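You operate a simulated robot arm through the tools that you are given. There is no shell and no other tool. Be economical: measure what you need, move in short steps, check, and stop when the job is done.

You are at the controls of a simulated two-armed robot. One attempt, no reset.

TASK
Open the bobbin drawer, fetch the cream wax block from the inside of the bobbin drawer and set it on the top of the repair stand and shut the drawer again. Switch the brake lever with the red grip on. Put the wide orange pad on the right end of the bench away on the back of the work bench. Shut the bottom drawer of the repair stand. Open the left door of the tall cupboard, fetch the orange tin and set it on the second shelf from the bottom of the tall cupboard and shut the door again. Open the lower right bench drawer, take the yellow cap and put it inside and shut the drawer again. The order is free. Set down upright: orange tin.

Only the result counts: the job must be done as asked and must still hold three seconds after the hand-in. Knocking over, shifting, dropping, spilling or breaking anything else fails it. A push-on lid holds only when it is set on centred and level and pressed home; a screw cap is set on level and turned clockwise until tight.

THE ROBOT
Two 6-joint arms with two-finger parallel grippers on one trunk, on a base that drives. Base frame: it is fixed to the floor where the robot stands at the start and does not move with it; the origin is under the middle of the robot, x ahead of it, y to its left, z up. Lengths are in m, angles in degrees, forces in N, time in s.
The left shoulder is at the start at [0.28, 0.185, 0.955], the right one opposite. With the tool pointing down near the work surface each hand reaches from about 0.52 to 0.92 m from the robot's upright axis, wherever it stands, measured 20 degrees to its own side. Places, roughly: back of the work bench (30x24 cm) [-8.68, 0.1, 0.8]; bobbin drawer [0.9, 0.1, 0.7]; bottom drawer of the repair stand [-2.2, 2.3, 0.2]; brake lever with the red grip [0.6, -2, 0.7]; cream wax block (4x5x3 cm) [1.1, 0.1, 0.6]; drawer [-3, 0.9, 0.4]; left door of the tall cupboard [-4.4, 4.1, 0.9]; lower right bench drawer [-3, 0.9, 0.5]; orange tin (8x8x9 cm) [-3, 3.3, 1.4]; second shelf of the tall cupboard [-4.1, 4.2, 0.5]; top of the repair stand (12x20 cm) [-1.94, 2.32, 0.8]; wide orange pad (7x6x4 cm) [-2.5, 1.1, 0.8]; yellow cap (5x5x3 cm) [-3.3, 1.5, 0.8]. Payload 1.57 kg a hand.
Tool frame (each hand has its own): the origin (TCP) lies between the finger pads and is the grasp point; the fingertips stand 0.03 m ahead of it; z points along the fingers, y is the line along which they close. The gripper opens to 0.08 m. The fingers are 0.017 m wide and 0.012 m thick; the gripper's body (0.04 by 0.082 m) begins 0.08 m behind the TCP.
Orientation is that of the tool frame in the base frame, as [roll, pitch, yaw] about the fixed x, y, z axes, in that order (R = Rz(yaw) Ry(pitch) Rx(roll)). With the fingers straight down and closing along the base's y, the tool's x points along the base's -x, its y along +y and its z along -z.

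THE INTERFACE
- The arms move only by the tool send_rows. It takes "left_plan", "right_plan" or both (then of equal length, played together; a hand with none holds still); each is a list of rows, each an object of numbers (a shift or turn left out is 0, a gripper value left out holds the last): "gripper": the closure, from 0 (fully open) to 1 (shut); "x", "y", "z": the shift along the base's x, y, z in units of 30 mm (1.0 is 30 mm); "ax", "ay", "az": the turn, a rotation vector about the base's x, y, z in units of 8 degrees (1.0 is 8 degrees). In form: [{"gripper": .., "x": .., "y": .., "z": .., "ax": .., "ay": .., "az": ..}, ...]. A call has 1 to 10 rows; each row shifts and turns the commanded pose from where the row before left it. A call with a number of a shift or a turn outside -1 to 1 is refused whole. Rows are played at 5 a second. More than 0.05 m and 8.6 degrees between two rows, or a gripper value outside its range, and nothing of the call is played. A pose out of reach is approached as far as the arm can. The call stops where the force on the tool passes 40 N (or 10 N more than at its start, if that is more) or the arm is blocked; 0.2 s more then pass. Each finger travels about 0.153 m/s and halts on what it meets, pressing with about 40 N; the grip force reading is that of the motor and also rises with nothing between the fingers. The clock runs only during rows and for 0.2 s after the last one: add rows that do not move to give the fingers time. The reply holds the time, the measured pose of the TCP, the force on the tool along the base axes, the opening and the grip force, in the units named above and with some noise, with the torque about the TCP (base axes, N m) and any sound that the robot's microphone picked up, and new pictures: "views" is both (left out), scene, wrist or none (wrist: the cameras of the hands that moved).
- Cameras (640 x 400 px; columns grow to the right, rows downward): "scene" is now at [0.2366, -0.0137, 1.3941]; the picture's right is [-0.18, -0.98, 0.00], its down [-0.73, 0.13, -0.67] and it looks along [0.66, -0.12, -0.74] (base axes); focal length 266 px, centre (320, 200). "left" rides on the left gripper at [0.072, 0.007, -0.122] in its tool frame; the picture's right is [-0.09, 1.00, 0.00], its down [-0.84, -0.08, -0.54] and it looks along [-0.54, -0.05, 0.84] (tool axes); focal length 238 px, centre (320, 200). "right" rides on the right gripper at [0.072, -0.007, -0.122] in its tool frame; the picture's right is [0.09, 1.00, 0.00], its down [-0.84, 0.08, -0.54] and it looks along [-0.54, 0.05, 0.84] (tool axes); focal length 238 px, centre (320, 200). There is no depth. A picture from a camera that has moved, and an enlarged one, comes with that camera's place and axes in the base frame and with its lens.
- lift_body(by): slides the trunk up (or, below 0, down) by that many m; the arms and the scene camera ride with it, the base frame stays. It gives what a move gives, with no picture.
- steer(legs): drives the robot by 1 to 6 legs, each [ahead, turn to the left] in m and degrees, along the robot's own axes; the way and the turn of a leg run together, so that a leg with both is an arc; at most 1.5 m and 180 degrees a leg. The arms and the cameras ride along, it lands a little off, and it stops where it bumps. It gives what a move gives, and a new picture of the scene camera.
- turn_head(pan, tilt): turns the head with the scene camera to pan (to the left, within 86 degrees either way) and tilt (down, from -29 to 69), counted from straight ahead of the robot. It gives what a move gives, and a new picture of the scene camera.
- enlarge(camera, box): a new picture of the part [left, top, right, bottom] of that camera's present view, enlarged. No time passes.
- sign_off(): hands the job in; it is judged then, once.

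Work in short steps. Places have to be worked out from the pictures, the camera data and where the tool is seen: move nearer, look again, correct. Check each grasp and each placing, and mend what went wrong. You have 483 turns and 360 pictures in all, those below and enlarged ones among them. Open the grippers and draw the arms clear of the work before you hand the job in, unless the task says otherwise.

The tools are called after "Request:" as name(argument=value, ...) on one line, values as JSON. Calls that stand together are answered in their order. send_rows: Moves the arms, as the interface text tells. Its arguments: {"type":"object","properties":{"left_plan":{"type":"array","items":{"type":"object","properties":{"gripper":{"type":"number"},"x":{"type":"number"},"y":{"type":"number"},"z":{"type":"number"},"ax":{"type":"number"},"ay":{"type":"number"},"az":{"type":"number"}}}},"right_plan":{"type":"array","items":{"type":"object","properties":{"gripper":{"type":"number"},"x":{"type":"number"},"y":{"type":"number"},"z":{"type":"number"},"ax":{"type":"number"},"ay":{"type":"number"},"az":{"type":"number"}}}},"views":{"type":"string","enum":["both","scene","wrist","none"]}},"required":[]} The other tools are called the same way: lift_body (by) slides the trunk up or down; steer (legs) drives the base; turn_head (pan, tilt) turns the head that bears the scene camera; enlarge (camera, box) takes an enlarged picture of a part of a camera's view; sign_off () hands the job in.

At the start:

```text
time_s: 0.0
left_position: [0.5852, 0.1721, 0.8902]
left_orientation: [-180.0, -0.1, 179.9]
left_wrist_force: [-1.0, -0.5, 0.4]
left_torque: [0.0, 0.03, -0.03]
left_gripper_width: 0.0801
left_grasp_force: 0.0
right_position: [0.5349, -0.2915, 0.9782]
right_orientation: [-180.0, 0.0, 180.0]
right_wrist_force: [0.1, -0.3, -0.2]
right_torque: [-0.04, 0.01, -0.01]
right_gripper_width: 0.0801
right_grasp_force: 0.1
trunk travel left (down, up): [-0.65, 0.34]
robot x, y, heading: [0.0005, 0.0013, -0.1]
head pan, tilt: [-10.2, 48.0]
```

scene: 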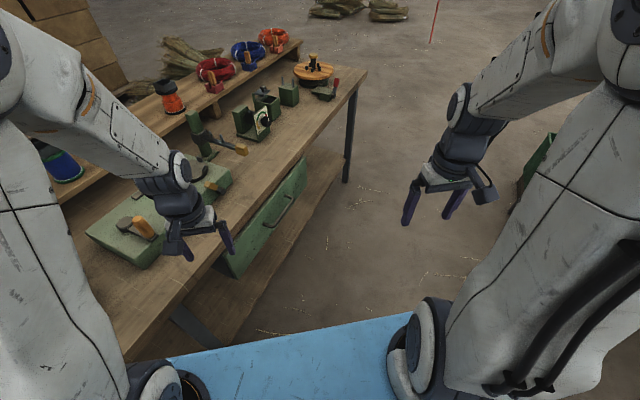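
right: 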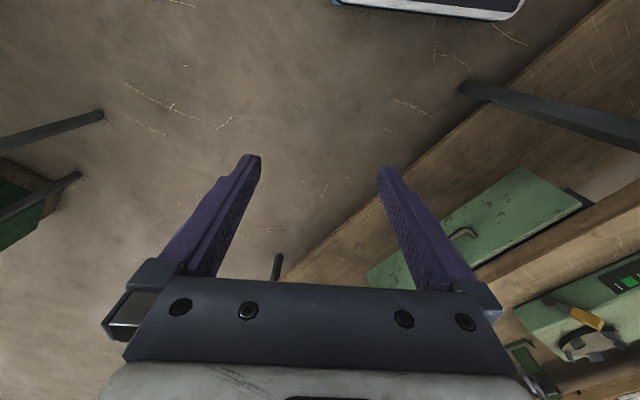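
left: 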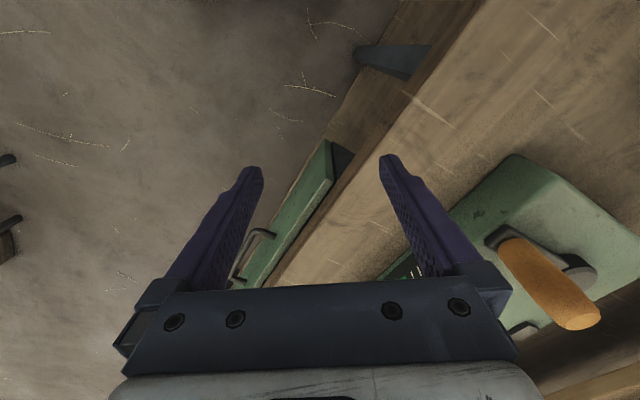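

The bench lies diagonally ahead with the green bobbin drawer under its edge. I take a closer look at the drawer first.

Request:
enlarge(camera="scene", box=[180, 100, 380, 300])

Request:
turn_head(pan=10, tilt=35)

```text
2.00 times, centred on (280, 200) of scene
camera zoom: at [0.2366, -0.0137, 1.3941], right [-0.18, -0.98, 0.0], down [-0.73, 0.13, -0.67], along [0.66, -0.12, -0.74], focal length 531 px, centre (400, 200)
```

zoom: 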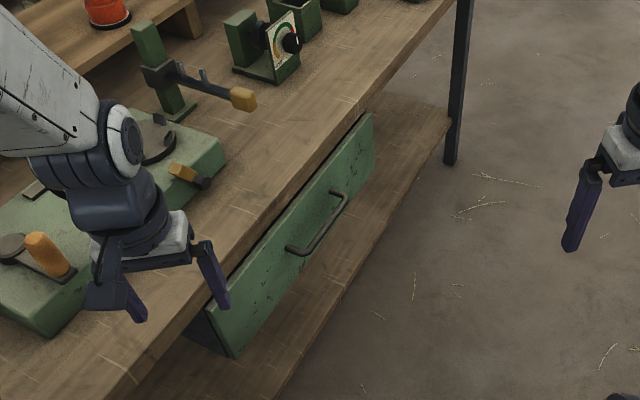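

```text
time_s: 0.8
left_position: [0.5848, 0.1727, 0.8908]
left_orientation: [-180.0, 0.0, -179.9]
left_wrist_force: [1.0, 0.2, -0.2]
left_torque: [0.0, 0.02, 0.04]
left_gripper_width: 0.0801
left_grasp_force: 0.1
right_position: [0.5351, -0.2909, 0.9777]
right_orientation: [180.0, -0.1, 179.9]
right_wrist_force: [-0.4, -0.6, -0.1]
right_torque: [0.0, 0.04, -0.05]
right_gripper_width: 0.08
right_grasp_force: 0.0
trunk travel left (down, up): [-0.65, 0.34]
robot x, y, heading: [0.0007, -0.0001, 0.1]
head pan, tilt: [10.0, 35.0]
camera scene: at [0.2458, 0.0154, 1.4131], right [0.17, -0.98, 0.0], down [-0.57, -0.1, -0.82], along [0.81, 0.14, -0.57], focal length 266 px, centre (320, 200)
```

scene: 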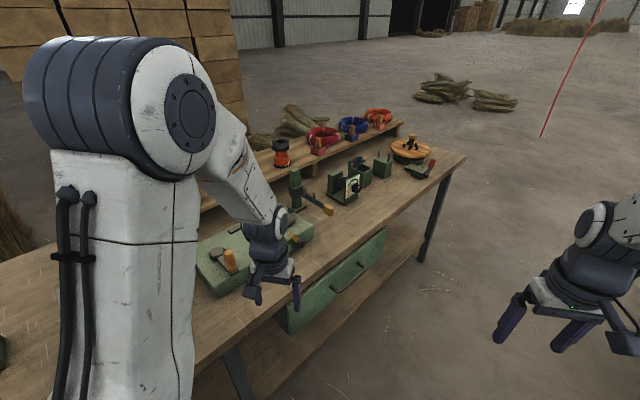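

Handle estimated at about (0.86, 0.02, 0.67), with the drawer pulling out along (-0.7, -0.7). I raise the trunk and drive to face the drawer squarely.

Request:
lift_body(by=0.25)

Request:
steer(legs=[[0, -62], [0.63, 0], [0, 108]])

Request:
turn_head(pan=0, tilt=45)

```text
time_s: 3.4
left_position: [0.5849, 0.1722, 1.1388]
left_orientation: [179.9, 0.1, -180.0]
left_wrist_force: [1.0, 0.8, -0.1]
left_torque: [-0.01, -0.01, 0.0]
left_gripper_width: 0.0801
left_grasp_force: 0.1
right_position: [0.5349, -0.291, 1.2278]
right_orientation: [-180.0, 0.0, 179.9]
right_wrist_force: [0.1, 0.4, -0.8]
right_torque: [-0.02, 0.01, 0.01]
right_gripper_width: 0.08
right_grasp_force: 0.1
trunk travel left (down, up): [-0.9, 0.09]
robot x, y, heading: [-0.0006, 0.0014, -0.1]
head pan, tilt: [10.0, 35.0]
```

```text
time_s: 11.6
left_position: [0.9062, -0.6337, 1.1406]
left_orientation: [179.9, 0.0, 155.2]
left_wrist_force: [0.4, 0.6, 0.4]
left_torque: [0.07, 0.01, -0.01]
left_gripper_width: 0.0801
left_grasp_force: 0.1
right_position: [0.6652, -1.0328, 1.2269]
right_orientation: [179.9, -0.1, 155.2]
right_wrist_force: [0.0, 0.1, -0.9]
right_torque: [0.08, 0.0, -0.02]
right_gripper_width: 0.0803
right_grasp_force: 0.1
trunk travel left (down, up): [-0.9, 0.09]
robot x, y, heading: [0.3017, -0.5441, -25.4]
head pan, tilt: [10.0, 35.0]
stopped in leg 3: the robot was blocked; the commanded pose is now the measured one
camera scene: at [0.5323, -0.6344, 1.663], right [-0.26, -0.97, 0.0], down [-0.55, 0.15, -0.82], along [0.79, -0.21, -0.57], focal length 266 px, centre (320, 200)
```

scene: 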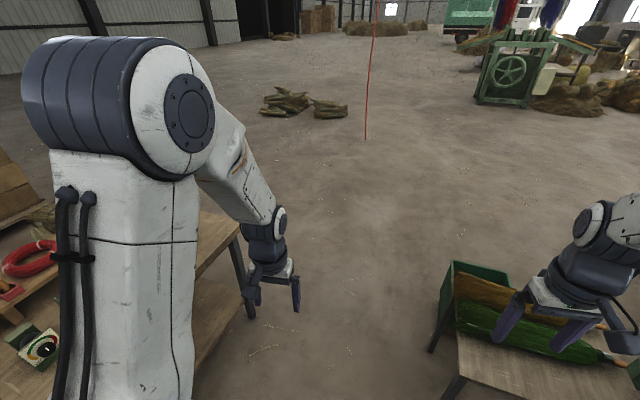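

```text
time_s: 12.3
left_position: [0.9061, -0.6323, 1.1416]
left_orientation: [-180.0, 0.0, 155.2]
left_wrist_force: [-0.3, 0.5, -0.1]
left_torque: [0.02, -0.02, -0.02]
left_gripper_width: 0.08
left_grasp_force: 0.2
right_position: [0.6658, -1.0309, 1.2285]
right_orientation: [180.0, 0.0, 155.2]
right_wrist_force: [-0.3, -0.4, 0.5]
right_torque: [-0.01, 0.03, -0.02]
right_gripper_width: 0.0801
right_grasp_force: 0.1
trunk travel left (down, up): [-0.9, 0.09]
robot x, y, heading: [0.2988, -0.5427, -24.8]
head pan, tilt: [0.0, 45.0]
camera scene: at [0.5209, -0.6435, 1.6484], right [-0.42, -0.91, 0.0], down [-0.64, 0.3, -0.71], along [0.64, -0.3, -0.71], focal length 266 px, centre (320, 200)
```

scene: 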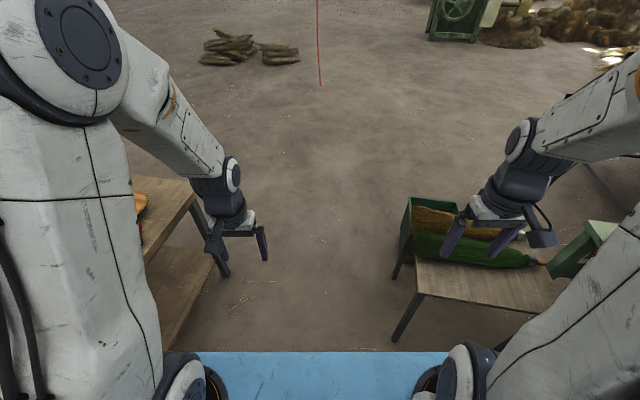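

The turn was blocked. I look left and right to find what is close by.

Request:
turn_head(pan=80, tilt=50)

Request:
turn_head(pan=-80, tilt=50)

```text
time_s: 13.8
left_position: [0.9068, -0.6333, 1.1394]
left_orientation: [180.0, -0.1, 155.2]
left_wrist_force: [0.2, -0.4, 0.1]
left_torque: [-0.02, 0.01, -0.02]
left_gripper_width: 0.08
left_grasp_force: 0.0
right_position: [0.666, -1.0307, 1.2282]
right_orientation: [-180.0, 0.0, 155.2]
right_wrist_force: [0.5, 0.0, -0.9]
right_torque: [-0.01, 0.0, -0.01]
right_gripper_width: 0.0799
right_grasp_force: 0.0
trunk travel left (down, up): [-0.9, 0.09]
robot x, y, heading: [0.3022, -0.5427, -25.0]
head pan, tilt: [80.0, 50.0]
camera scene: at [0.4915, -0.5462, 1.6414], right [0.82, -0.58, 0.0], down [-0.44, -0.63, -0.64], along [0.37, 0.53, -0.77], focal length 266 px, centre (320, 200)
```

scene: 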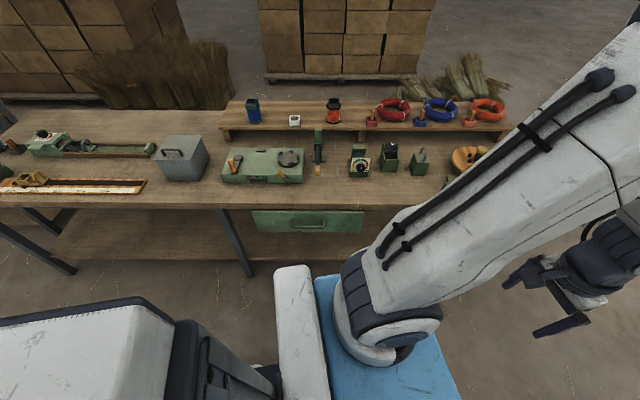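

```text
time_s: 16.3
left_position: [0.9068, -0.6319, 1.1407]
left_orientation: [180.0, 0.0, 155.2]
left_wrist_force: [0.6, -0.1, 0.3]
left_torque: [-0.02, -0.02, -0.01]
left_gripper_width: 0.0801
left_grasp_force: 0.0
right_position: [0.6658, -1.0312, 1.2286]
right_orientation: [180.0, 0.0, 155.2]
right_wrist_force: [-0.9, 0.0, 0.1]
right_torque: [0.01, 0.03, -0.01]
right_gripper_width: 0.0801
right_grasp_force: 0.0
trunk travel left (down, up): [-0.9, 0.09]
robot x, y, heading: [0.3057, -0.5404, -25.2]
head pan, tilt: [-80.0, 50.0]
camera scene: at [0.4272, -0.6835, 1.6414], right [-0.97, 0.26, 0.0], down [0.2, 0.74, -0.64], along [-0.17, -0.62, -0.77], focal length 266 px, centre (320, 200)
```

scene: 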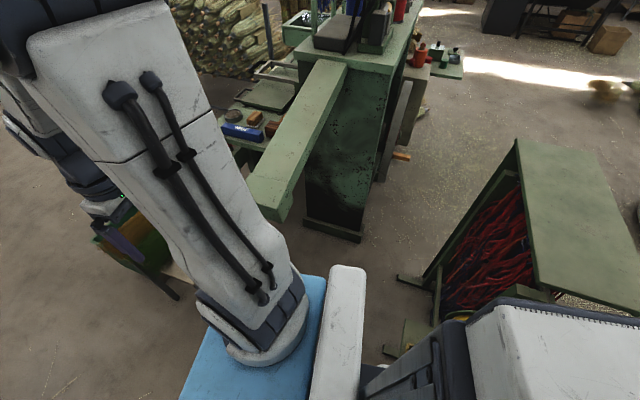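

The rear probably met the red-wire box behind on the right. I back off toward the start and turn there to about 40°.

Request:
steer(legs=[[0, -13], [-0.26, 0], [0, 78]])

Request:
turn_head(pan=0, tilt=50)

```text
time_s: 21.5
left_position: [0.5975, -0.0629, 1.1427]
left_orientation: [174.8, 0.3, -167.2]
left_wrist_force: [1.5, -1.8, -0.2]
left_torque: [0.23, 0.11, 0.0]
left_gripper_width: 0.0799
left_grasp_force: 0.2
right_position: [0.7365, -0.53, 1.1852]
right_orientation: [175.2, 0.7, -162.3]
right_wrist_force: [0.1, -2.9, -1.0]
right_torque: [0.22, 0.05, 0.0]
right_gripper_width: 0.08
right_grasp_force: 0.0
trunk travel left (down, up): [-0.9, 0.09]
robot x, y, heading: [0.0986, -0.3775, 22.2]
head pan, tilt: [-80.0, 50.0]
stopped in leg 3: the robot was blocked; the commanded pose is now the measured one
camera scene: at [0.2653, -0.3246, 1.6495], right [-0.85, -0.53, 0.01], down [-0.4, 0.63, -0.67], along [0.35, -0.57, -0.74], focal length 266 px, centre (320, 200)
```

scene: 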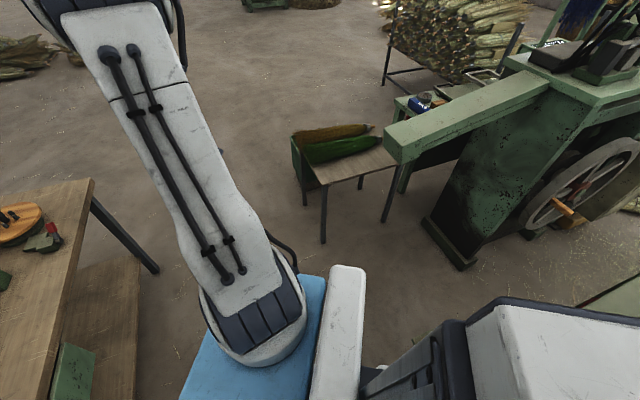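

```text
time_s: 23.0
left_position: [0.5896, -0.0572, 1.1439]
left_orientation: [175.3, 0.5, -166.1]
left_wrist_force: [0.1, 0.0, -1.0]
left_torque: [0.01, 0.02, 0.02]
left_gripper_width: 0.08
left_grasp_force: 0.1
right_position: [0.7336, -0.5148, 1.1915]
right_orientation: [175.7, 0.8, -160.5]
right_wrist_force: [-0.8, 0.3, 0.6]
right_torque: [0.0, 0.02, 0.0]
right_gripper_width: 0.0801
right_grasp_force: 0.1
trunk travel left (down, up): [-0.9, 0.09]
robot x, y, heading: [0.0965, -0.3764, 22.8]
head pan, tilt: [0.0, 50.0]
camera scene: at [0.2887, -0.2229, 1.6466], right [0.39, -0.92, 0.04], down [-0.7, -0.32, -0.64], along [0.6, 0.22, -0.77], focal length 266 px, centre (320, 200)
```

scene: 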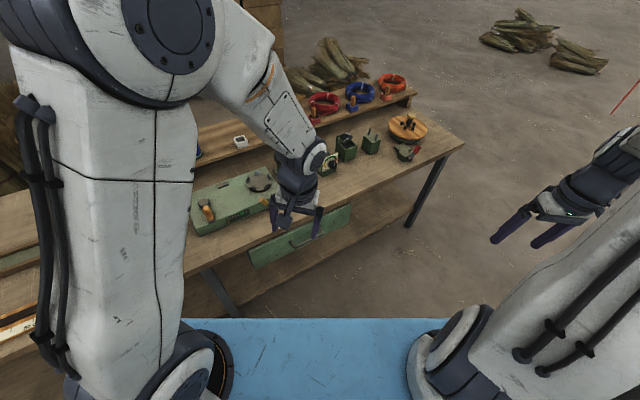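

The body has a slight lean, so the base is pressed on something. I turn back a bit and look down on both sides.

Request:
steer(legs=[[0, -15]])

Request:
turn_head(pan=85, tilt=60)

Request:
turn_head(pan=-85, tilt=40)

```text
time_s: 23.7
left_position: [0.6261, -0.1443, 1.1372]
left_orientation: [170.7, 0.1, -166.8]
left_wrist_force: [1.6, -1.1, -0.3]
left_torque: [0.16, 0.09, -0.02]
left_gripper_width: 0.0799
left_grasp_force: 0.0
right_position: [0.7621, -0.605, 1.1438]
right_orientation: [171.2, 0.8, -161.2]
right_wrist_force: [0.4, -2.7, -1.3]
right_torque: [0.2, 0.02, 0.0]
right_gripper_width: 0.0801
right_grasp_force: 0.0
trunk travel left (down, up): [-0.9, 0.09]
robot x, y, heading: [0.095, -0.3735, 21.7]
head pan, tilt: [0.0, 50.0]
stopped in leg 1: the robot was blocked; the commanded pose is now the measured one
camera scene: at [0.3037, -0.2416, 1.6452], right [0.37, -0.93, 0.03], down [-0.71, -0.3, -0.64], along [0.6, 0.22, -0.77], focal length 266 px, centre (320, 200)
```

scene: 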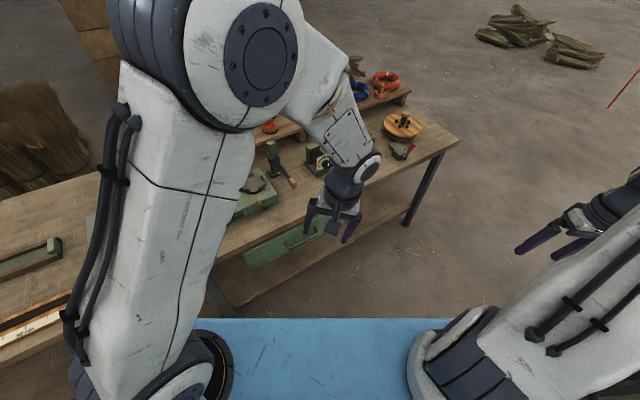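

```text
time_s: 25.3
left_position: [0.6187, -0.1326, 1.139]
left_orientation: [171.2, 0.2, -166.2]
left_wrist_force: [0.2, 0.0, -1.1]
left_torque: [-0.02, 0.0, 0.06]
left_gripper_width: 0.0802
left_grasp_force: 0.1
right_position: [0.7594, -0.5928, 1.1507]
right_orientation: [171.7, 0.9, -160.6]
right_wrist_force: [-0.3, 0.4, 1.2]
right_torque: [0.0, 0.01, 0.02]
right_gripper_width: 0.08
right_grasp_force: 0.0
trunk travel left (down, up): [-0.9, 0.09]
robot x, y, heading: [0.0967, -0.369, 22.4]
head pan, tilt: [85.0, 60.0]
camera scene: at [0.2048, -0.2005, 1.631], right [0.95, 0.3, 0.0], down [0.26, -0.84, -0.47], along [-0.14, 0.45, -0.88], focal length 266 px, centre (320, 200)
```

scene: 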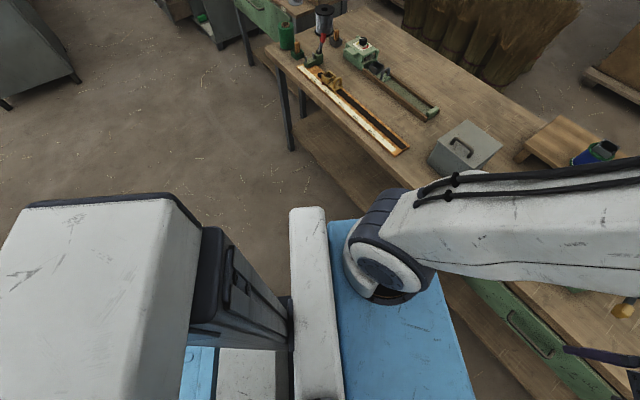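

```text
time_s: 27.9
left_position: [0.6218, -0.1336, 1.138]
left_orientation: [171.3, 0.1, -166.2]
left_wrist_force: [0.0, -0.4, -0.1]
left_torque: [-0.01, 0.0, -0.01]
left_gripper_width: 0.08
left_grasp_force: 0.1
right_position: [0.7604, -0.5925, 1.1508]
right_orientation: [171.7, 0.8, -160.7]
right_wrist_force: [0.2, 0.2, 0.9]
right_torque: [-0.01, -0.01, 0.0]
right_gripper_width: 0.08
right_grasp_force: 0.0
trunk travel left (down, up): [-0.9, 0.09]
robot x, y, heading: [0.0957, -0.3706, 22.3]
head pan, tilt: [-85.0, 40.0]
camera scene: at [0.2698, -0.346, 1.661], right [-0.89, -0.46, 0.0], down [-0.29, 0.55, -0.78], along [0.36, -0.69, -0.63], focal length 266 px, centre (320, 200)
```

scene: 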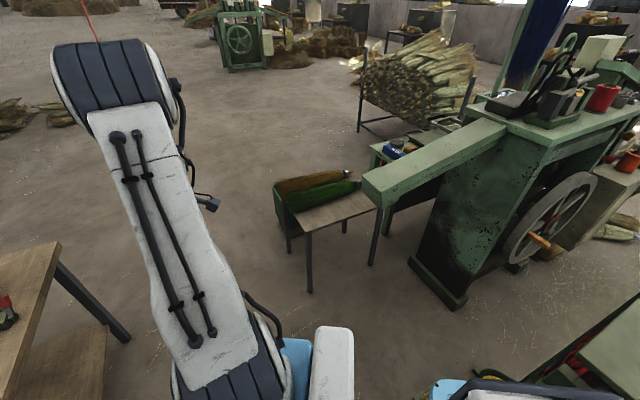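

Probably the rear right corner is against the red-wire box. I drive a bit ahead to free it.

Request:
steer(legs=[[0.1, 0]])

```text
time_s: 29.1
left_position: [0.7123, -0.0951, 1.1393]
left_orientation: [171.2, 0.1, -166.2]
left_wrist_force: [-0.3, -0.6, 0.0]
left_torque: [0.0, -0.01, 0.0]
left_gripper_width: 0.08
left_grasp_force: 0.1
right_position: [0.8538, -0.5553, 1.1509]
right_orientation: [171.7, 0.9, -160.6]
right_wrist_force: [-1.0, -0.7, 0.1]
right_torque: [-0.01, -0.01, 0.0]
right_gripper_width: 0.08
right_grasp_force: 0.0
trunk travel left (down, up): [-0.9, 0.09]
robot x, y, heading: [0.1848, -0.3318, 20.8]
head pan, tilt: [-85.0, 40.0]
camera scene: at [0.3696, -0.3454, 1.6564], right [-0.9, -0.43, 0.0], down [-0.28, 0.58, -0.77], along [0.33, -0.69, -0.64], focal length 266 px, centre (320, 200)
```

scene: 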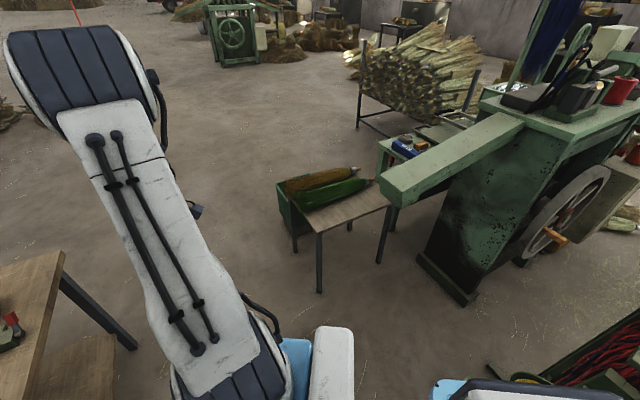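

The robot can stand here; the handle is about 0.75 m off, a little left of straight ahead. I lower the trunk, and then swing the right hand toward the drawer while drawing the left hand aside.

Request:
send_rows(left_plan=[{"x": -0.8, "y": 0.6, "z": 0.5}, {"x": -0.8, "y": 0.6, "z": 0.5}, {"x": -0.8, "y": 0.6, "z": 0.5}, {"x": -0.8, "y": 0.6, "z": 0.5}, {"x": -0.8, "y": 0.6, "z": 0.5}, {"x": -0.8, "y": 0.6, "z": 0.5}, {}, {}, {}, {}], right_plan=[{"x": -0.4, "y": 0.9, "az": -0.685}, {"x": -0.4, "y": 0.9, "az": -0.685}, {"x": -0.4, "y": 0.9, "az": -0.685}, {"x": -0.4, "y": 0.9, "az": -0.685}, {"x": -0.4, "y": 0.9, "az": -0.685}, {"x": -0.4, "y": 0.9, "az": -0.685}, {"x": -0.4, "y": 0.9, "az": -0.685}, {"x": -0.4, "y": 0.9, "az": -0.685}, {"x": -0.4, "y": 0.9, "az": -0.685}, {"x": -0.4, "y": 0.9, "az": -0.685}], views="none")

Request:
turn_head(pan=15, tilt=50)

```text
time_s: 31.3
left_position: [0.5706, 0.0097, 1.2306]
left_orientation: [171.0, 0.0, -166.1]
left_wrist_force: [-0.1, 0.8, 0.1]
left_torque: [0.0, 0.03, -0.01]
left_gripper_width: 0.0798
left_grasp_force: 0.1
left hand out of reach, approached as far as the arm can: row 6
right_position: [0.7527, -0.2854, 1.1528]
right_orientation: [171.5, 0.8, 144.5]
right_wrist_force: [-0.1, -0.5, 0.1]
right_torque: [0.02, 0.01, 0.0]
right_gripper_width: 0.0802
right_grasp_force: 0.1
right hand out of reach, approached as far as the arm can: row 8, 9, 10
trunk travel left (down, up): [-0.9, 0.09]
robot x, y, heading: [0.188, -0.3267, 20.5]
head pan, tilt: [-85.0, 40.0]
```

```text
time_s: 33.0
left_position: [0.5691, 0.0074, 1.2313]
left_orientation: [171.0, 0.1, -166.2]
left_wrist_force: [-0.1, -0.4, -0.3]
left_torque: [0.03, 0.0, 0.03]
left_gripper_width: 0.08
left_grasp_force: 0.1
right_position: [0.7523, -0.2875, 1.1524]
right_orientation: [171.6, 0.7, 144.5]
right_wrist_force: [0.7, -0.5, 0.3]
right_torque: [-0.02, 0.05, 0.03]
right_gripper_width: 0.0797
right_grasp_force: 0.1
trunk travel left (down, up): [-0.9, 0.09]
robot x, y, heading: [0.1864, -0.3299, 20.7]
head pan, tilt: [15.0, 50.0]
camera scene: at [0.3949, -0.2279, 1.6414], right [0.58, -0.81, 0.0], down [-0.62, -0.45, -0.64], along [0.52, 0.37, -0.77], focal length 266 px, centre (320, 200)
```

scene: 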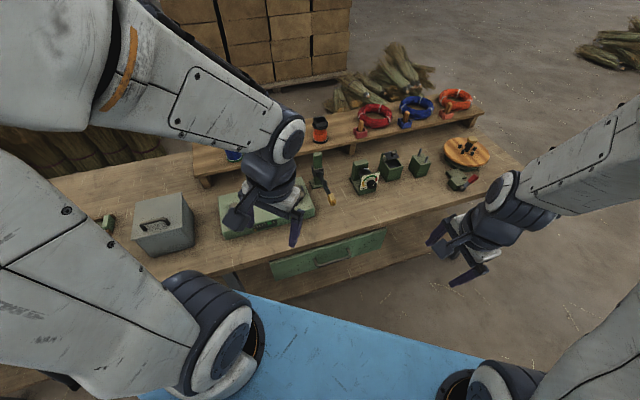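

Handle fixed at about (0.84, 0.034, 0.67). I lower the trunk by 0.25 and tilt the right hand toward the drawer.

Request:
lift_body(by=-0.25)

Request:
send_rows(right_plan=[{"x": 0.1, "y": 0.8, "z": 0, "ax": 0.6, "ay": -0.43}, {"x": 0.1, "y": 0.8, "z": 0, "ax": 0.6, "ay": -0.43}, {"x": 0.1, "y": 0.8, "z": 0, "ax": 0.6, "ay": -0.43}, {"x": 0.1, "y": 0.8, "z": -0.3, "ax": 0.6, "ay": -0.43}, {"x": 0.1, "y": 0.8, "z": -0.5, "ax": 0.6, "ay": -0.43}, {"z": -0.7}, {"z": -0.7}])

```text
time_s: 35.6
left_position: [0.5698, 0.0089, 0.9812]
left_orientation: [171.0, 0.1, -166.2]
left_wrist_force: [-0.6, 0.1, -0.1]
left_torque: [0.01, 0.02, 0.04]
left_gripper_width: 0.08
left_grasp_force: 0.0
right_position: [0.7516, -0.2866, 0.9032]
right_orientation: [171.5, 0.7, 144.6]
right_wrist_force: [1.1, -0.4, -0.1]
right_torque: [-0.01, 0.01, 0.02]
right_gripper_width: 0.0803
right_grasp_force: 0.0
trunk travel left (down, up): [-0.65, 0.34]
robot x, y, heading: [0.1809, -0.3268, 20.4]
head pan, tilt: [15.0, 50.0]
```

```text
time_s: 37.2
left_position: [0.5696, 0.0085, 0.9815]
left_orientation: [171.1, 0.0, -166.1]
left_wrist_force: [-0.5, 0.0, 0.3]
left_torque: [0.02, 0.0, -0.01]
left_gripper_width: 0.0803
left_grasp_force: 0.0
right_position: [0.7993, -0.1516, 0.8445]
right_orientation: [142.0, 0.7, 144.3]
right_wrist_force: [0.2, -0.5, -0.2]
right_torque: [0.02, 0.0, -0.03]
right_gripper_width: 0.08
right_grasp_force: 0.0
right hand out of reach, approached as far as the arm can: row 1, 2, 3, 4, 5
trunk travel left (down, up): [-0.65, 0.34]
robot x, y, heading: [0.1834, -0.3279, 20.9]
head pan, tilt: [15.0, 50.0]
camera scene: at [0.3949, -0.2279, 1.3915], right [0.58, -0.81, 0.0], down [-0.62, -0.45, -0.64], along [0.52, 0.37, -0.77], focal length 266 px, centre (320, 200)
camera right: at [0.6925, -0.1752, 0.9345], right [0.38, 0.69, 0.61], down [0.51, -0.71, 0.49], along [0.77, 0.13, -0.62], focal length 238 px, centre (320, 200)
```

scene: 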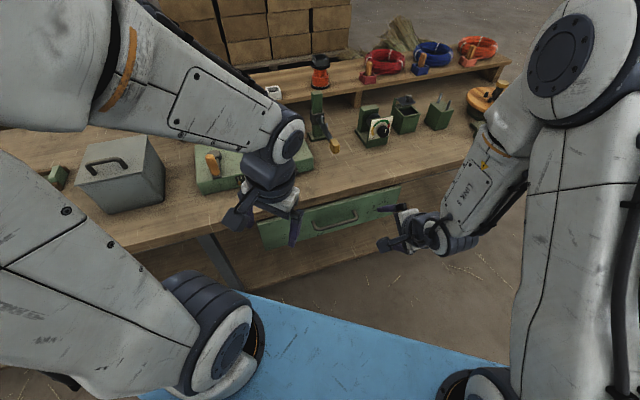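
right: 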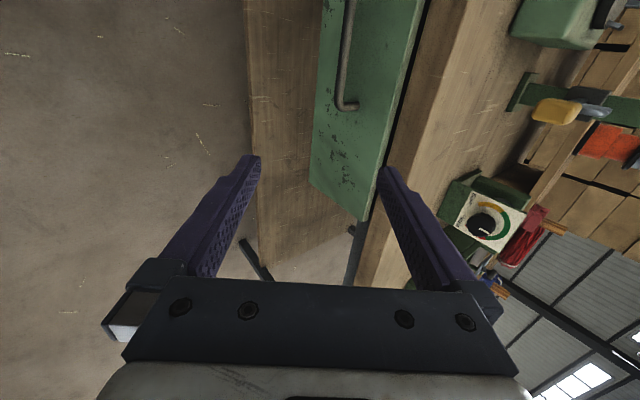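

Handle end measured by the wrist camera agrees: bar centre about (0.847, 0.035, 0.67). I move to a point 12 cm back along the tool axis.

Request:
send_rows(right_plan=[{"y": 0.83, "z": -0.53}, {"y": 0.83, "z": -0.53}, {"y": 0.83, "z": -0.53}, {"y": 0.83, "z": -0.53}, {"y": 0.83, "z": -0.53}, {}])

```text
time_s: 38.6
left_position: [0.5695, 0.0091, 0.9804]
left_orientation: [170.9, 0.0, -166.1]
left_wrist_force: [-0.7, 0.5, 0.1]
left_torque: [0.02, 0.01, 0.0]
left_gripper_width: 0.0801
left_grasp_force: 0.0
right_position: [0.8538, -0.0587, 0.7828]
right_orientation: [142.1, 0.0, 144.7]
right_wrist_force: [-0.3, 0.0, 0.3]
right_torque: [0.0, -0.01, -0.02]
right_gripper_width: 0.0801
right_grasp_force: 0.0
right hand out of reach, approached as far as the arm can: row 1, 2, 3, 4, 5
trunk travel left (down, up): [-0.65, 0.34]
robot x, y, heading: [0.1869, -0.3298, 20.5]
head pan, tilt: [15.0, 50.0]
camera scene: at [0.3951, -0.2278, 1.3914], right [0.58, -0.81, 0.0], down [-0.62, -0.45, -0.64], along [0.52, 0.37, -0.77], focal length 266 px, centre (320, 200)
camera right: at [0.748, -0.0835, 0.8741], right [0.38, 0.69, 0.61], down [0.53, -0.7, 0.48], along [0.76, 0.14, -0.63], focal length 238 px, centre (320, 200)
```

scene: 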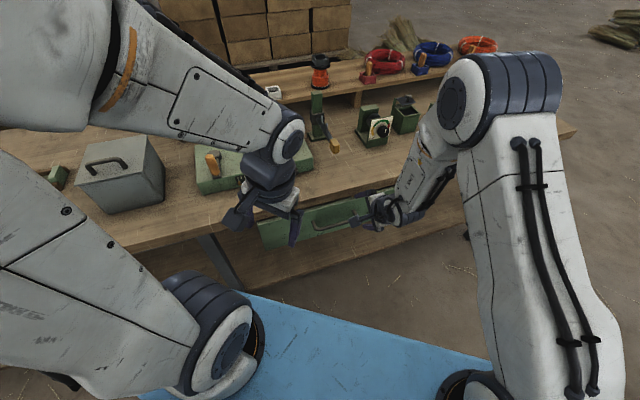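
right: 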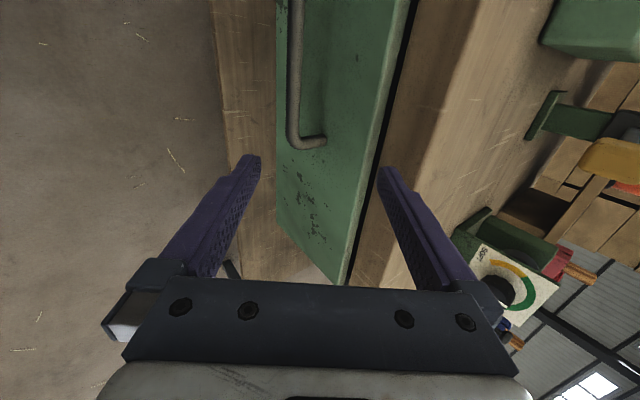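

The hand is held about 6 cm to the right of where it should be by some joint limit. I draw it back and try the opposite twist of the tool (180° about its own axis), first half now.

Request:
send_rows(right_plan=[{"x": -0.35, "y": -0.5, "z": 0.8}, {"x": -0.35, "y": -0.5, "z": 0.8}, {"ax": -0.357, "ay": -0.502, "az": 0.788}, {"ax": -0.357, "ay": -0.502, "az": 0.788}, {"ax": -0.357, "ay": -0.502, "az": 0.788}, {"ax": -0.357, "ay": -0.502, "az": 0.788}, {"ax": -0.357, "ay": -0.502, "az": 0.788}, {"ax": -0.357, "ay": -0.502, "az": 0.788}, {"ax": -0.357, "ay": -0.502, "az": 0.788}, {"ax": -0.357, "ay": -0.502, "az": 0.788}], views="none")

Request:
send_rows(right_plan=[{"ax": -0.357, "ay": -0.502, "az": 0.788}, {"ax": -0.357, "ay": -0.502, "az": 0.788}, {"ax": -0.357, "ay": -0.502, "az": 0.788}, {"ax": -0.357, "ay": -0.502, "az": 0.788}])

```text
time_s: 40.8
left_position: [0.5699, 0.0082, 0.9818]
left_orientation: [171.0, -0.1, -166.2]
left_wrist_force: [-0.1, -0.6, 0.8]
left_torque: [0.0, 0.01, 0.04]
left_gripper_width: 0.0799
left_grasp_force: 0.0
right_position: [0.8314, -0.0889, 0.8316]
right_orientation: [161.1, 34.5, -157.2]
right_wrist_force: [-0.5, 0.4, -0.4]
right_torque: [-0.01, 0.0, 0.0]
right_gripper_width: 0.0801
right_grasp_force: 0.0
trunk travel left (down, up): [-0.65, 0.34]
robot x, y, heading: [0.1824, -0.3286, 20.6]
head pan, tilt: [15.0, 50.0]
```

```text
time_s: 41.8
left_position: [0.5698, 0.009, 0.982]
left_orientation: [170.9, 0.0, -166.1]
left_wrist_force: [-0.9, -0.2, 0.2]
left_torque: [-0.01, 0.01, 0.0]
left_gripper_width: 0.0802
left_grasp_force: 0.1
right_position: [0.8522, -0.0847, 0.8479]
right_orientation: [-176.8, 38.2, -118.0]
right_wrist_force: [-0.2, -0.5, -0.4]
right_torque: [-0.02, 0.0, 0.01]
right_gripper_width: 0.0797
right_grasp_force: 0.1
right hand out of reach, approached as far as the arm can: row 4
trunk travel left (down, up): [-0.65, 0.34]
robot x, y, heading: [0.1848, -0.3274, 20.5]
head pan, tilt: [15.0, 50.0]
camera scene: at [0.3951, -0.2278, 1.3914], right [0.58, -0.81, 0.0], down [-0.62, -0.45, -0.64], along [0.52, 0.37, -0.77], focal length 266 px, centre (320, 200)
camera right: at [0.7889, -0.2014, 0.8994], right [-0.9, 0.43, -0.1], down [0.06, 0.34, 0.94], along [0.44, 0.83, -0.33], focal length 238 px, centre (320, 200)
```

scene: 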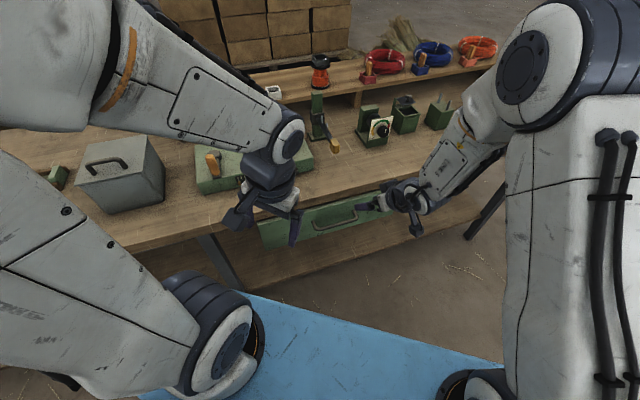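
right: 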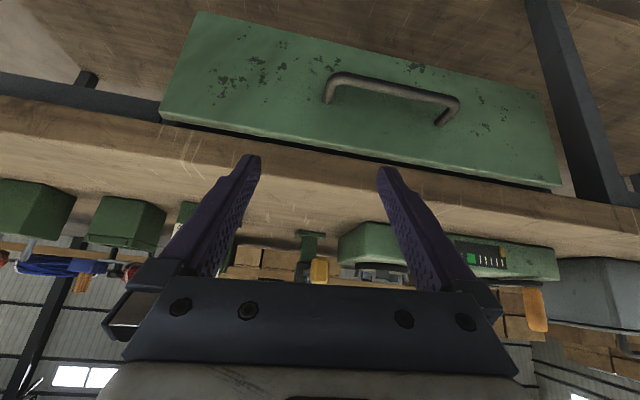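

Still limited. I need to know the footprint of the base and of the obstacle behind on the right, so I look steeply down on that side.

Request:
turn_head(pan=-86, tilt=30)

Request:
lift_body(by=0.3)

Request:
turn_head(pan=-86, tilt=66)

```text
time_s: 43.6
left_position: [0.57, 0.0082, 0.9804]
left_orientation: [171.0, -0.1, -166.1]
left_wrist_force: [0.6, -0.6, 0.7]
left_torque: [0.03, -0.02, -0.01]
left_gripper_width: 0.0801
left_grasp_force: 0.0
right_position: [0.8505, -0.0845, 0.8472]
right_orientation: [-177.0, 38.1, -118.4]
right_wrist_force: [0.0, -0.7, 0.2]
right_torque: [-0.03, -0.02, 0.01]
right_gripper_width: 0.08
right_grasp_force: 0.1
trunk travel left (down, up): [-0.65, 0.34]
robot x, y, heading: [0.185, -0.33, 20.5]
head pan, tilt: [-85.9, 30.0]
camera scene: at [0.3702, -0.3548, 1.4209], right [-0.91, -0.42, 0.0], down [-0.21, 0.45, -0.87], along [0.36, -0.79, -0.5], focal length 266 px, centre (320, 200)
```

scene: 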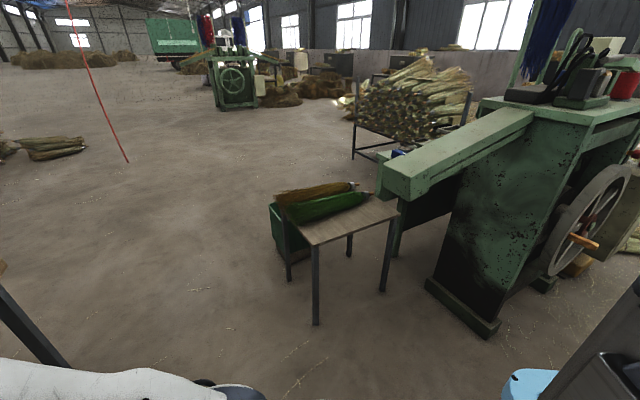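

```text
time_s: 46.6
left_position: [0.5695, 0.0084, 1.2803]
left_orientation: [171.0, -0.1, -166.1]
left_wrist_force: [-0.4, 0.0, 0.1]
left_torque: [0.01, 0.01, 0.0]
left_gripper_width: 0.08
left_grasp_force: 0.0
right_position: [0.8514, -0.0846, 1.1476]
right_orientation: [-176.8, 38.1, -118.2]
right_wrist_force: [-0.6, 0.1, -1.3]
right_torque: [0.01, 0.01, 0.01]
right_gripper_width: 0.0801
right_grasp_force: 0.0
trunk travel left (down, up): [-0.95, 0.04]
robot x, y, heading: [0.1821, -0.3303, 20.5]
head pan, tilt: [-85.9, 30.0]
```

```text
time_s: 47.6
left_position: [0.5696, 0.0086, 1.2818]
left_orientation: [171.0, 0.0, -166.1]
left_wrist_force: [0.0, -0.2, 0.0]
left_torque: [-0.01, -0.01, -0.01]
left_gripper_width: 0.0801
left_grasp_force: 0.1
right_position: [0.8509, -0.083, 1.1478]
right_orientation: [-177.0, 38.2, -118.2]
right_wrist_force: [-0.5, -0.6, 0.6]
right_torque: [-0.03, -0.02, -0.04]
right_gripper_width: 0.08
right_grasp_force: 0.0
trunk travel left (down, up): [-0.95, 0.04]
robot x, y, heading: [0.1787, -0.3319, 20.5]
head pan, tilt: [-85.9, 66.0]
camera scene: at [0.3573, -0.3267, 1.6723], right [-0.91, -0.42, 0.0], down [-0.38, 0.83, -0.41], along [0.17, -0.37, -0.91], focal length 266 px, centre (320, 200)
```

scene: 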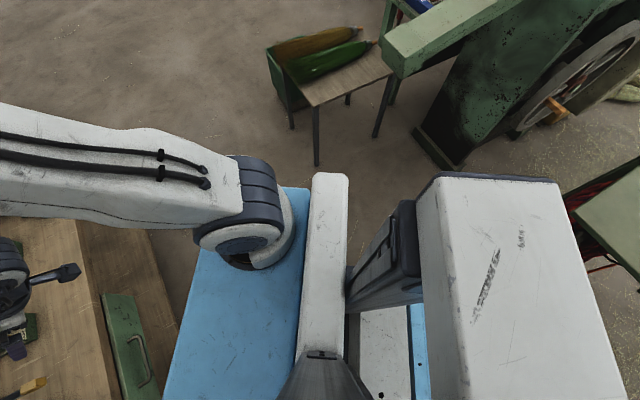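

The view shows the rear of the robot near the red-wire box. I'll go back to the first stop (0.30, -0.54) at heading -25, where the drawer lies out to the left side, and use the left arm.

Request:
steer(legs=[[0, -80], [0.24, 0], [0, 33]])

```text
time_s: 54.4
left_position: [0.8201, -0.576, 1.2805]
left_orientation: [171.0, 0.0, 147.8]
left_wrist_force: [-0.5, -0.2, -0.4]
left_torque: [0.0, 0.03, -0.01]
left_gripper_width: 0.0802
left_grasp_force: 0.0
right_position: [0.9502, -0.8422, 1.148]
right_orientation: [-176.9, 38.2, -164.3]
right_wrist_force: [-0.2, -0.5, 0.2]
right_torque: [0.01, 0.03, 0.0]
right_gripper_width: 0.0798
right_grasp_force: 0.1
trunk travel left (down, up): [-0.95, 0.04]
robot x, y, heading: [0.3078, -0.5352, -25.4]
head pan, tilt: [-85.9, 66.0]
camera scene: at [0.4302, -0.6588, 1.6722], right [-0.93, 0.36, 0.0], down [0.33, 0.85, -0.41], along [-0.15, -0.38, -0.91], focal length 266 px, centre (320, 200)
```

scene: 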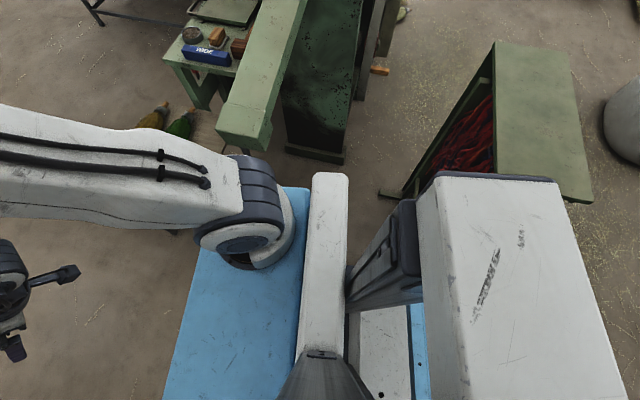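

Good; here the left hand's present orientation already suits the drawer. I lower the trunk and bring the left hand toward the handle while tilting.

Request:
lift_body(by=-0.3)

Request:
turn_head(pan=70, tilt=50)

Request:
send_rows(left_plan=[{"y": 1, "ax": 0.4, "ay": -0.28}, {"y": 1, "ax": 0.4, "ay": -0.28}, {"y": 1, "ax": 0.4, "ay": -0.28}, {"y": 1, "ax": 0.4, "ay": -0.28}, {"y": 1, "ax": 0.4, "ay": -0.28}, {"y": 1, "ax": 0.4, "ay": -0.28}, {"y": 1, "ax": 0.4, "ay": -0.28}, {"y": 1, "ax": 0.4, "ay": -0.28}, {"y": 1, "az": -0.3}, {"y": 1, "z": -0.5}])

```text
time_s: 57.4
left_position: [0.8211, -0.5756, 0.9814]
left_orientation: [171.0, 0.0, 147.8]
left_wrist_force: [0.4, -0.3, -0.2]
left_torque: [0.0, -0.03, 0.01]
left_gripper_width: 0.0799
left_grasp_force: 0.1
right_position: [0.9498, -0.8427, 0.8484]
right_orientation: [-177.0, 38.1, -164.3]
right_wrist_force: [-0.5, 1.0, 0.3]
right_torque: [-0.02, -0.01, 0.02]
right_gripper_width: 0.0799
right_grasp_force: 0.0
trunk travel left (down, up): [-0.65, 0.34]
robot x, y, heading: [0.3093, -0.538, -25.8]
head pan, tilt: [-85.9, 66.0]
```

```text
time_s: 59.8
left_position: [0.8205, -0.5745, 0.9819]
left_orientation: [170.9, 0.0, 147.7]
left_wrist_force: [0.1, 0.6, 0.2]
left_torque: [0.0, -0.02, -0.02]
left_gripper_width: 0.08
left_grasp_force: 0.1
right_position: [0.9493, -0.8426, 0.848]
right_orientation: [-176.8, 38.1, -164.4]
right_wrist_force: [0.2, -0.1, 0.2]
right_torque: [0.0, -0.03, 0.02]
right_gripper_width: 0.08
right_grasp_force: 0.0
trunk travel left (down, up): [-0.65, 0.34]
robot x, y, heading: [0.3092, -0.5369, -25.4]
head pan, tilt: [70.0, 50.0]
camera scene: at [0.5067, -0.5495, 1.3914], right [0.7, -0.71, 0.0], down [-0.55, -0.54, -0.64], along [0.46, 0.45, -0.77], focal length 266 px, centre (320, 200)
```

scene: 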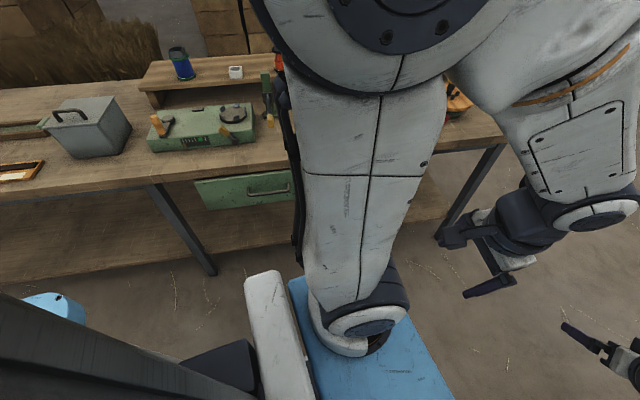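

```text
time_s: 62.0
left_position: [0.9076, -0.302, 1.0398]
left_orientation: [139.9, 1.5, 145.0]
left_wrist_force: [0.4, -0.2, -0.3]
left_torque: [0.03, 0.03, -0.04]
left_gripper_width: 0.0797
left_grasp_force: 0.1
left hand out of reach, approached as far as the arm can: row 1, 2, 3, 4, 5, 6, 7, 8, 10
right_position: [0.9491, -0.8426, 0.8483]
right_orientation: [-176.9, 38.1, -164.3]
right_wrist_force: [-0.8, -0.1, 0.0]
right_torque: [0.0, 0.02, -0.01]
right_gripper_width: 0.0799
right_grasp_force: 0.1
trunk travel left (down, up): [-0.65, 0.34]
robot x, y, heading: [0.3114, -0.537, -25.2]
head pan, tilt: [70.0, 50.0]
camera scene: at [0.5065, -0.5496, 1.3914], right [0.7, -0.71, 0.0], down [-0.55, -0.54, -0.64], along [0.46, 0.45, -0.77], focal length 266 px, centre (320, 200)
camera left: at [0.8056, -0.3191, 1.135], right [0.5, 0.58, 0.64], down [0.44, -0.81, 0.38], along [0.74, 0.09, -0.66], focal length 238 px, centre (320, 200)
```

scene: 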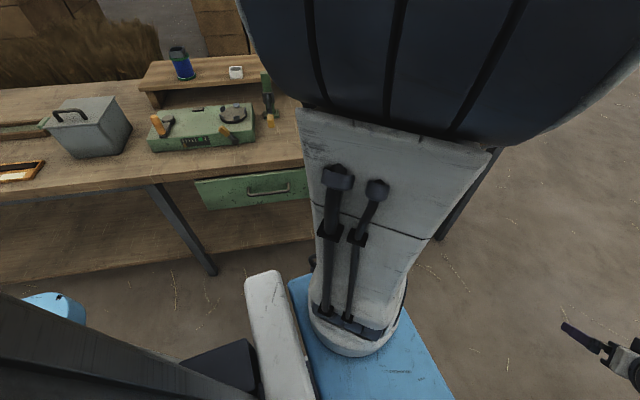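
left: 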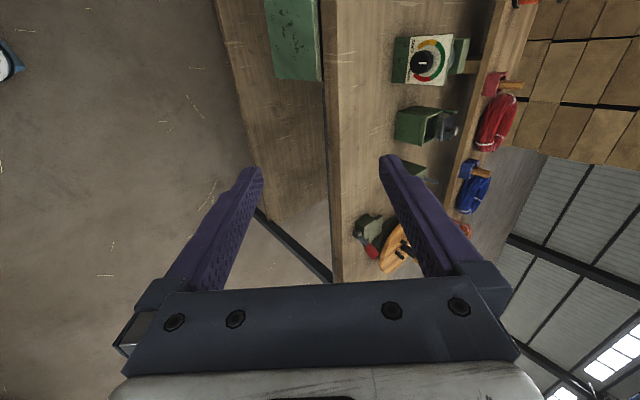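

The flags look like a minimum-distance limit near the shoulder, so raising the trunk should help. I lift 0.2 m and go on with the left hand.

Request:
lift_body(by=0.2)

Request:
send_rows(left_plan=[{"y": 0.9, "z": -1}, {"y": 0.9, "z": -1}, {"y": 0.9, "z": -1}, {"y": 0.9, "z": -1}, {"y": 0.9, "z": -1}, {"y": 0.9, "z": -1}, {"y": 0.9, "z": -1}, {"y": 0.9, "z": -1}], views="wrist")

```text
time_s: 64.1
left_position: [0.9074, -0.3009, 1.2386]
left_orientation: [139.8, 1.3, 145.0]
left_wrist_force: [0.2, -0.3, 0.6]
left_torque: [0.0, -0.01, 0.02]
left_gripper_width: 0.0801
left_grasp_force: 0.0
right_position: [0.9501, -0.8428, 1.0495]
right_orientation: [-176.9, 38.1, -164.4]
right_wrist_force: [-0.8, 1.0, 0.3]
right_torque: [0.01, -0.01, 0.01]
right_gripper_width: 0.0799
right_grasp_force: 0.0
trunk travel left (down, up): [-0.85, 0.14]
robot x, y, heading: [0.3073, -0.5374, -25.3]
head pan, tilt: [70.0, 50.0]
```

```text
time_s: 65.9
left_position: [0.9774, -0.1145, 1.0319]
left_orientation: [140.0, 0.4, 145.9]
left_wrist_force: [1.0, -0.2, -0.8]
left_torque: [-0.02, -0.02, -0.03]
left_gripper_width: 0.0798
left_grasp_force: 0.0
left hand out of reach, approached as far as the arm can: row 1, 5, 6, 7, 8
right_position: [0.9485, -0.8417, 1.0495]
right_orientation: [-176.9, 38.2, -164.3]
right_wrist_force: [0.6, 0.0, -0.1]
right_torque: [-0.02, -0.03, -0.02]
right_gripper_width: 0.0799
right_grasp_force: 0.0
trunk travel left (down, up): [-0.85, 0.14]
robot x, y, heading: [0.3088, -0.5354, -25.7]
head pan, tilt: [70.0, 50.0]
camera left: at [0.8779, -0.1336, 1.1292], right [0.5, 0.58, 0.64], down [0.46, -0.8, 0.37], along [0.73, 0.11, -0.67], focal length 238 px, centre (320, 200)
```

left: 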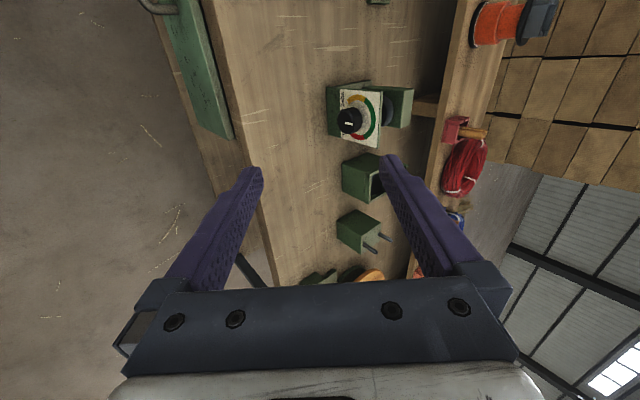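

It seems each arm's pan range is limited (about 20° inward to 70° outward). I raise the trunk and drive to (0.08, -0.385) heading 0, where the handle lies about 26° outward for the left arm.

Request:
lift_body(by=0.13)

Request:
steer(legs=[[0, -7.7], [-0.274, 0], [0, 33]])

Request:
turn_head(pan=30, tilt=50)

```text
time_s: 67.5
left_position: [0.9778, -0.1142, 1.1612]
left_orientation: [140.1, 0.5, 145.7]
left_wrist_force: [0.2, 0.2, -0.5]
left_torque: [-0.02, -0.01, -0.03]
left_gripper_width: 0.0798
left_grasp_force: 0.1
right_position: [0.9503, -0.842, 1.1781]
right_orientation: [-177.0, 38.1, -164.3]
right_wrist_force: [1.5, -0.1, -0.2]
right_torque: [0.0, -0.03, 0.03]
right_gripper_width: 0.0799
right_grasp_force: 0.1
trunk travel left (down, up): [-0.98, 0.01]
robot x, y, heading: [0.3046, -0.5382, -25.3]
head pan, tilt: [70.0, 50.0]
```

```text
time_s: 71.7
left_position: [0.5031, 0.2825, 1.1627]
left_orientation: [140.2, 0.4, 171.1]
left_wrist_force: [-0.1, -0.3, 0.2]
left_torque: [-0.02, 0.0, -0.01]
left_gripper_width: 0.0802
left_grasp_force: 0.0
right_position: [0.7885, -0.3876, 1.1779]
right_orientation: [-176.9, 38.1, -139.1]
right_wrist_force: [-0.4, -0.7, 0.3]
right_torque: [-0.03, -0.02, 0.01]
right_gripper_width: 0.0797
right_grasp_force: 0.1
trunk travel left (down, up): [-0.98, 0.01]
robot x, y, heading: [0.0748, -0.384, -0.3]
head pan, tilt: [70.0, 50.0]
camera scene: at [0.2625, -0.3113, 1.7214], right [0.94, -0.34, 0.0], down [-0.26, -0.72, -0.64], along [0.22, 0.6, -0.77], focal length 266 px, centre (320, 200)
```

scene: 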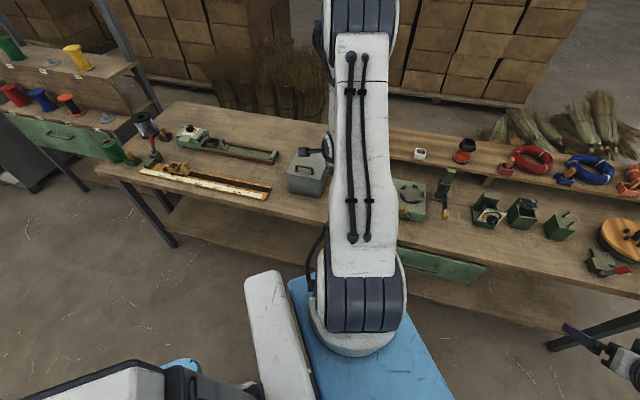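

```text
time_s: 72.7
left_position: [0.5015, 0.2819, 1.1616]
left_orientation: [140.1, 0.4, 171.1]
left_wrist_force: [-1.2, -0.4, 0.2]
left_torque: [-0.01, 0.0, 0.01]
left_gripper_width: 0.0798
left_grasp_force: 0.1
right_position: [0.7871, -0.3892, 1.1795]
right_orientation: [-176.9, 38.1, -139.1]
right_wrist_force: [-0.5, 0.5, 0.0]
right_torque: [0.02, -0.02, -0.01]
right_gripper_width: 0.08
right_grasp_force: 0.2
trunk travel left (down, up): [-0.98, 0.01]
robot x, y, heading: [0.0759, -0.3778, 0.0]
head pan, tilt: [30.0, 50.0]
camera scene: at [0.3028, -0.3452, 1.7214], right [0.5, -0.87, 0.0], down [-0.66, -0.38, -0.64], along [0.56, 0.32, -0.77], focal length 266 px, centre (320, 200)
```

scene: 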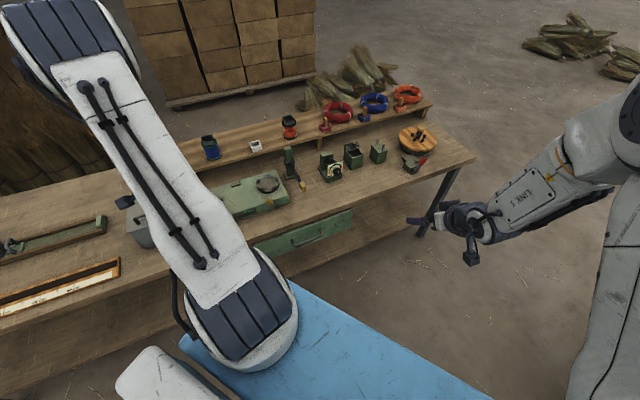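

Now the left hand: I swing it in front of the bench toward the drawer, correcting the yaw.

Request:
send_rows(left_plan=[{"x": 0.8, "y": -1, "az": -0.33}, {"x": 0.8, "y": -1, "az": -0.33}, {"x": 0.8, "y": -1, "az": -0.33}, {"x": 0.8, "y": -1, "az": -0.33}, {"x": 0.8, "y": -1, "az": -0.33}, {"x": 0.8, "y": -1, "az": -0.33}, {"x": 0.8, "y": -1, "az": -0.33}, {"x": 0.8, "y": -1, "az": -0.33}, {"x": 0.8, "y": -1, "az": -0.33}, {"x": 0.8, "y": -1, "az": -0.33}], views="none")

Request:
lift_body(by=-0.2)

```text
time_s: 74.9
left_position: [0.7435, -0.0186, 1.1629]
left_orientation: [140.1, 0.2, 144.6]
left_wrist_force: [-0.6, -1.4, -0.6]
left_torque: [0.04, -0.02, 0.02]
left_gripper_width: 0.0801
left_grasp_force: 0.1
right_position: [0.7882, -0.3891, 1.1792]
right_orientation: [-176.9, 38.1, -139.1]
right_wrist_force: [-0.8, -0.2, 0.1]
right_torque: [0.02, -0.02, 0.03]
right_gripper_width: 0.0797
right_grasp_force: 0.0
trunk travel left (down, up): [-0.98, 0.01]
robot x, y, heading: [0.077, -0.3863, -0.2]
head pan, tilt: [30.0, 50.0]
```

```text
time_s: 77.1
left_position: [0.7432, -0.0179, 0.9635]
left_orientation: [140.1, 0.4, 144.7]
left_wrist_force: [0.9, 0.3, -0.1]
left_torque: [0.05, 0.03, -0.03]
left_gripper_width: 0.0799
left_grasp_force: 0.0
right_position: [0.7877, -0.3885, 0.9773]
right_orientation: [-176.9, 38.0, -139.1]
right_wrist_force: [0.7, -0.9, -0.3]
right_torque: [0.04, 0.03, 0.02]
right_gripper_width: 0.0798
right_grasp_force: 0.1
trunk travel left (down, up): [-0.78, 0.21]
robot x, y, heading: [0.0782, -0.3822, -0.1]
head pan, tilt: [30.0, 50.0]
```

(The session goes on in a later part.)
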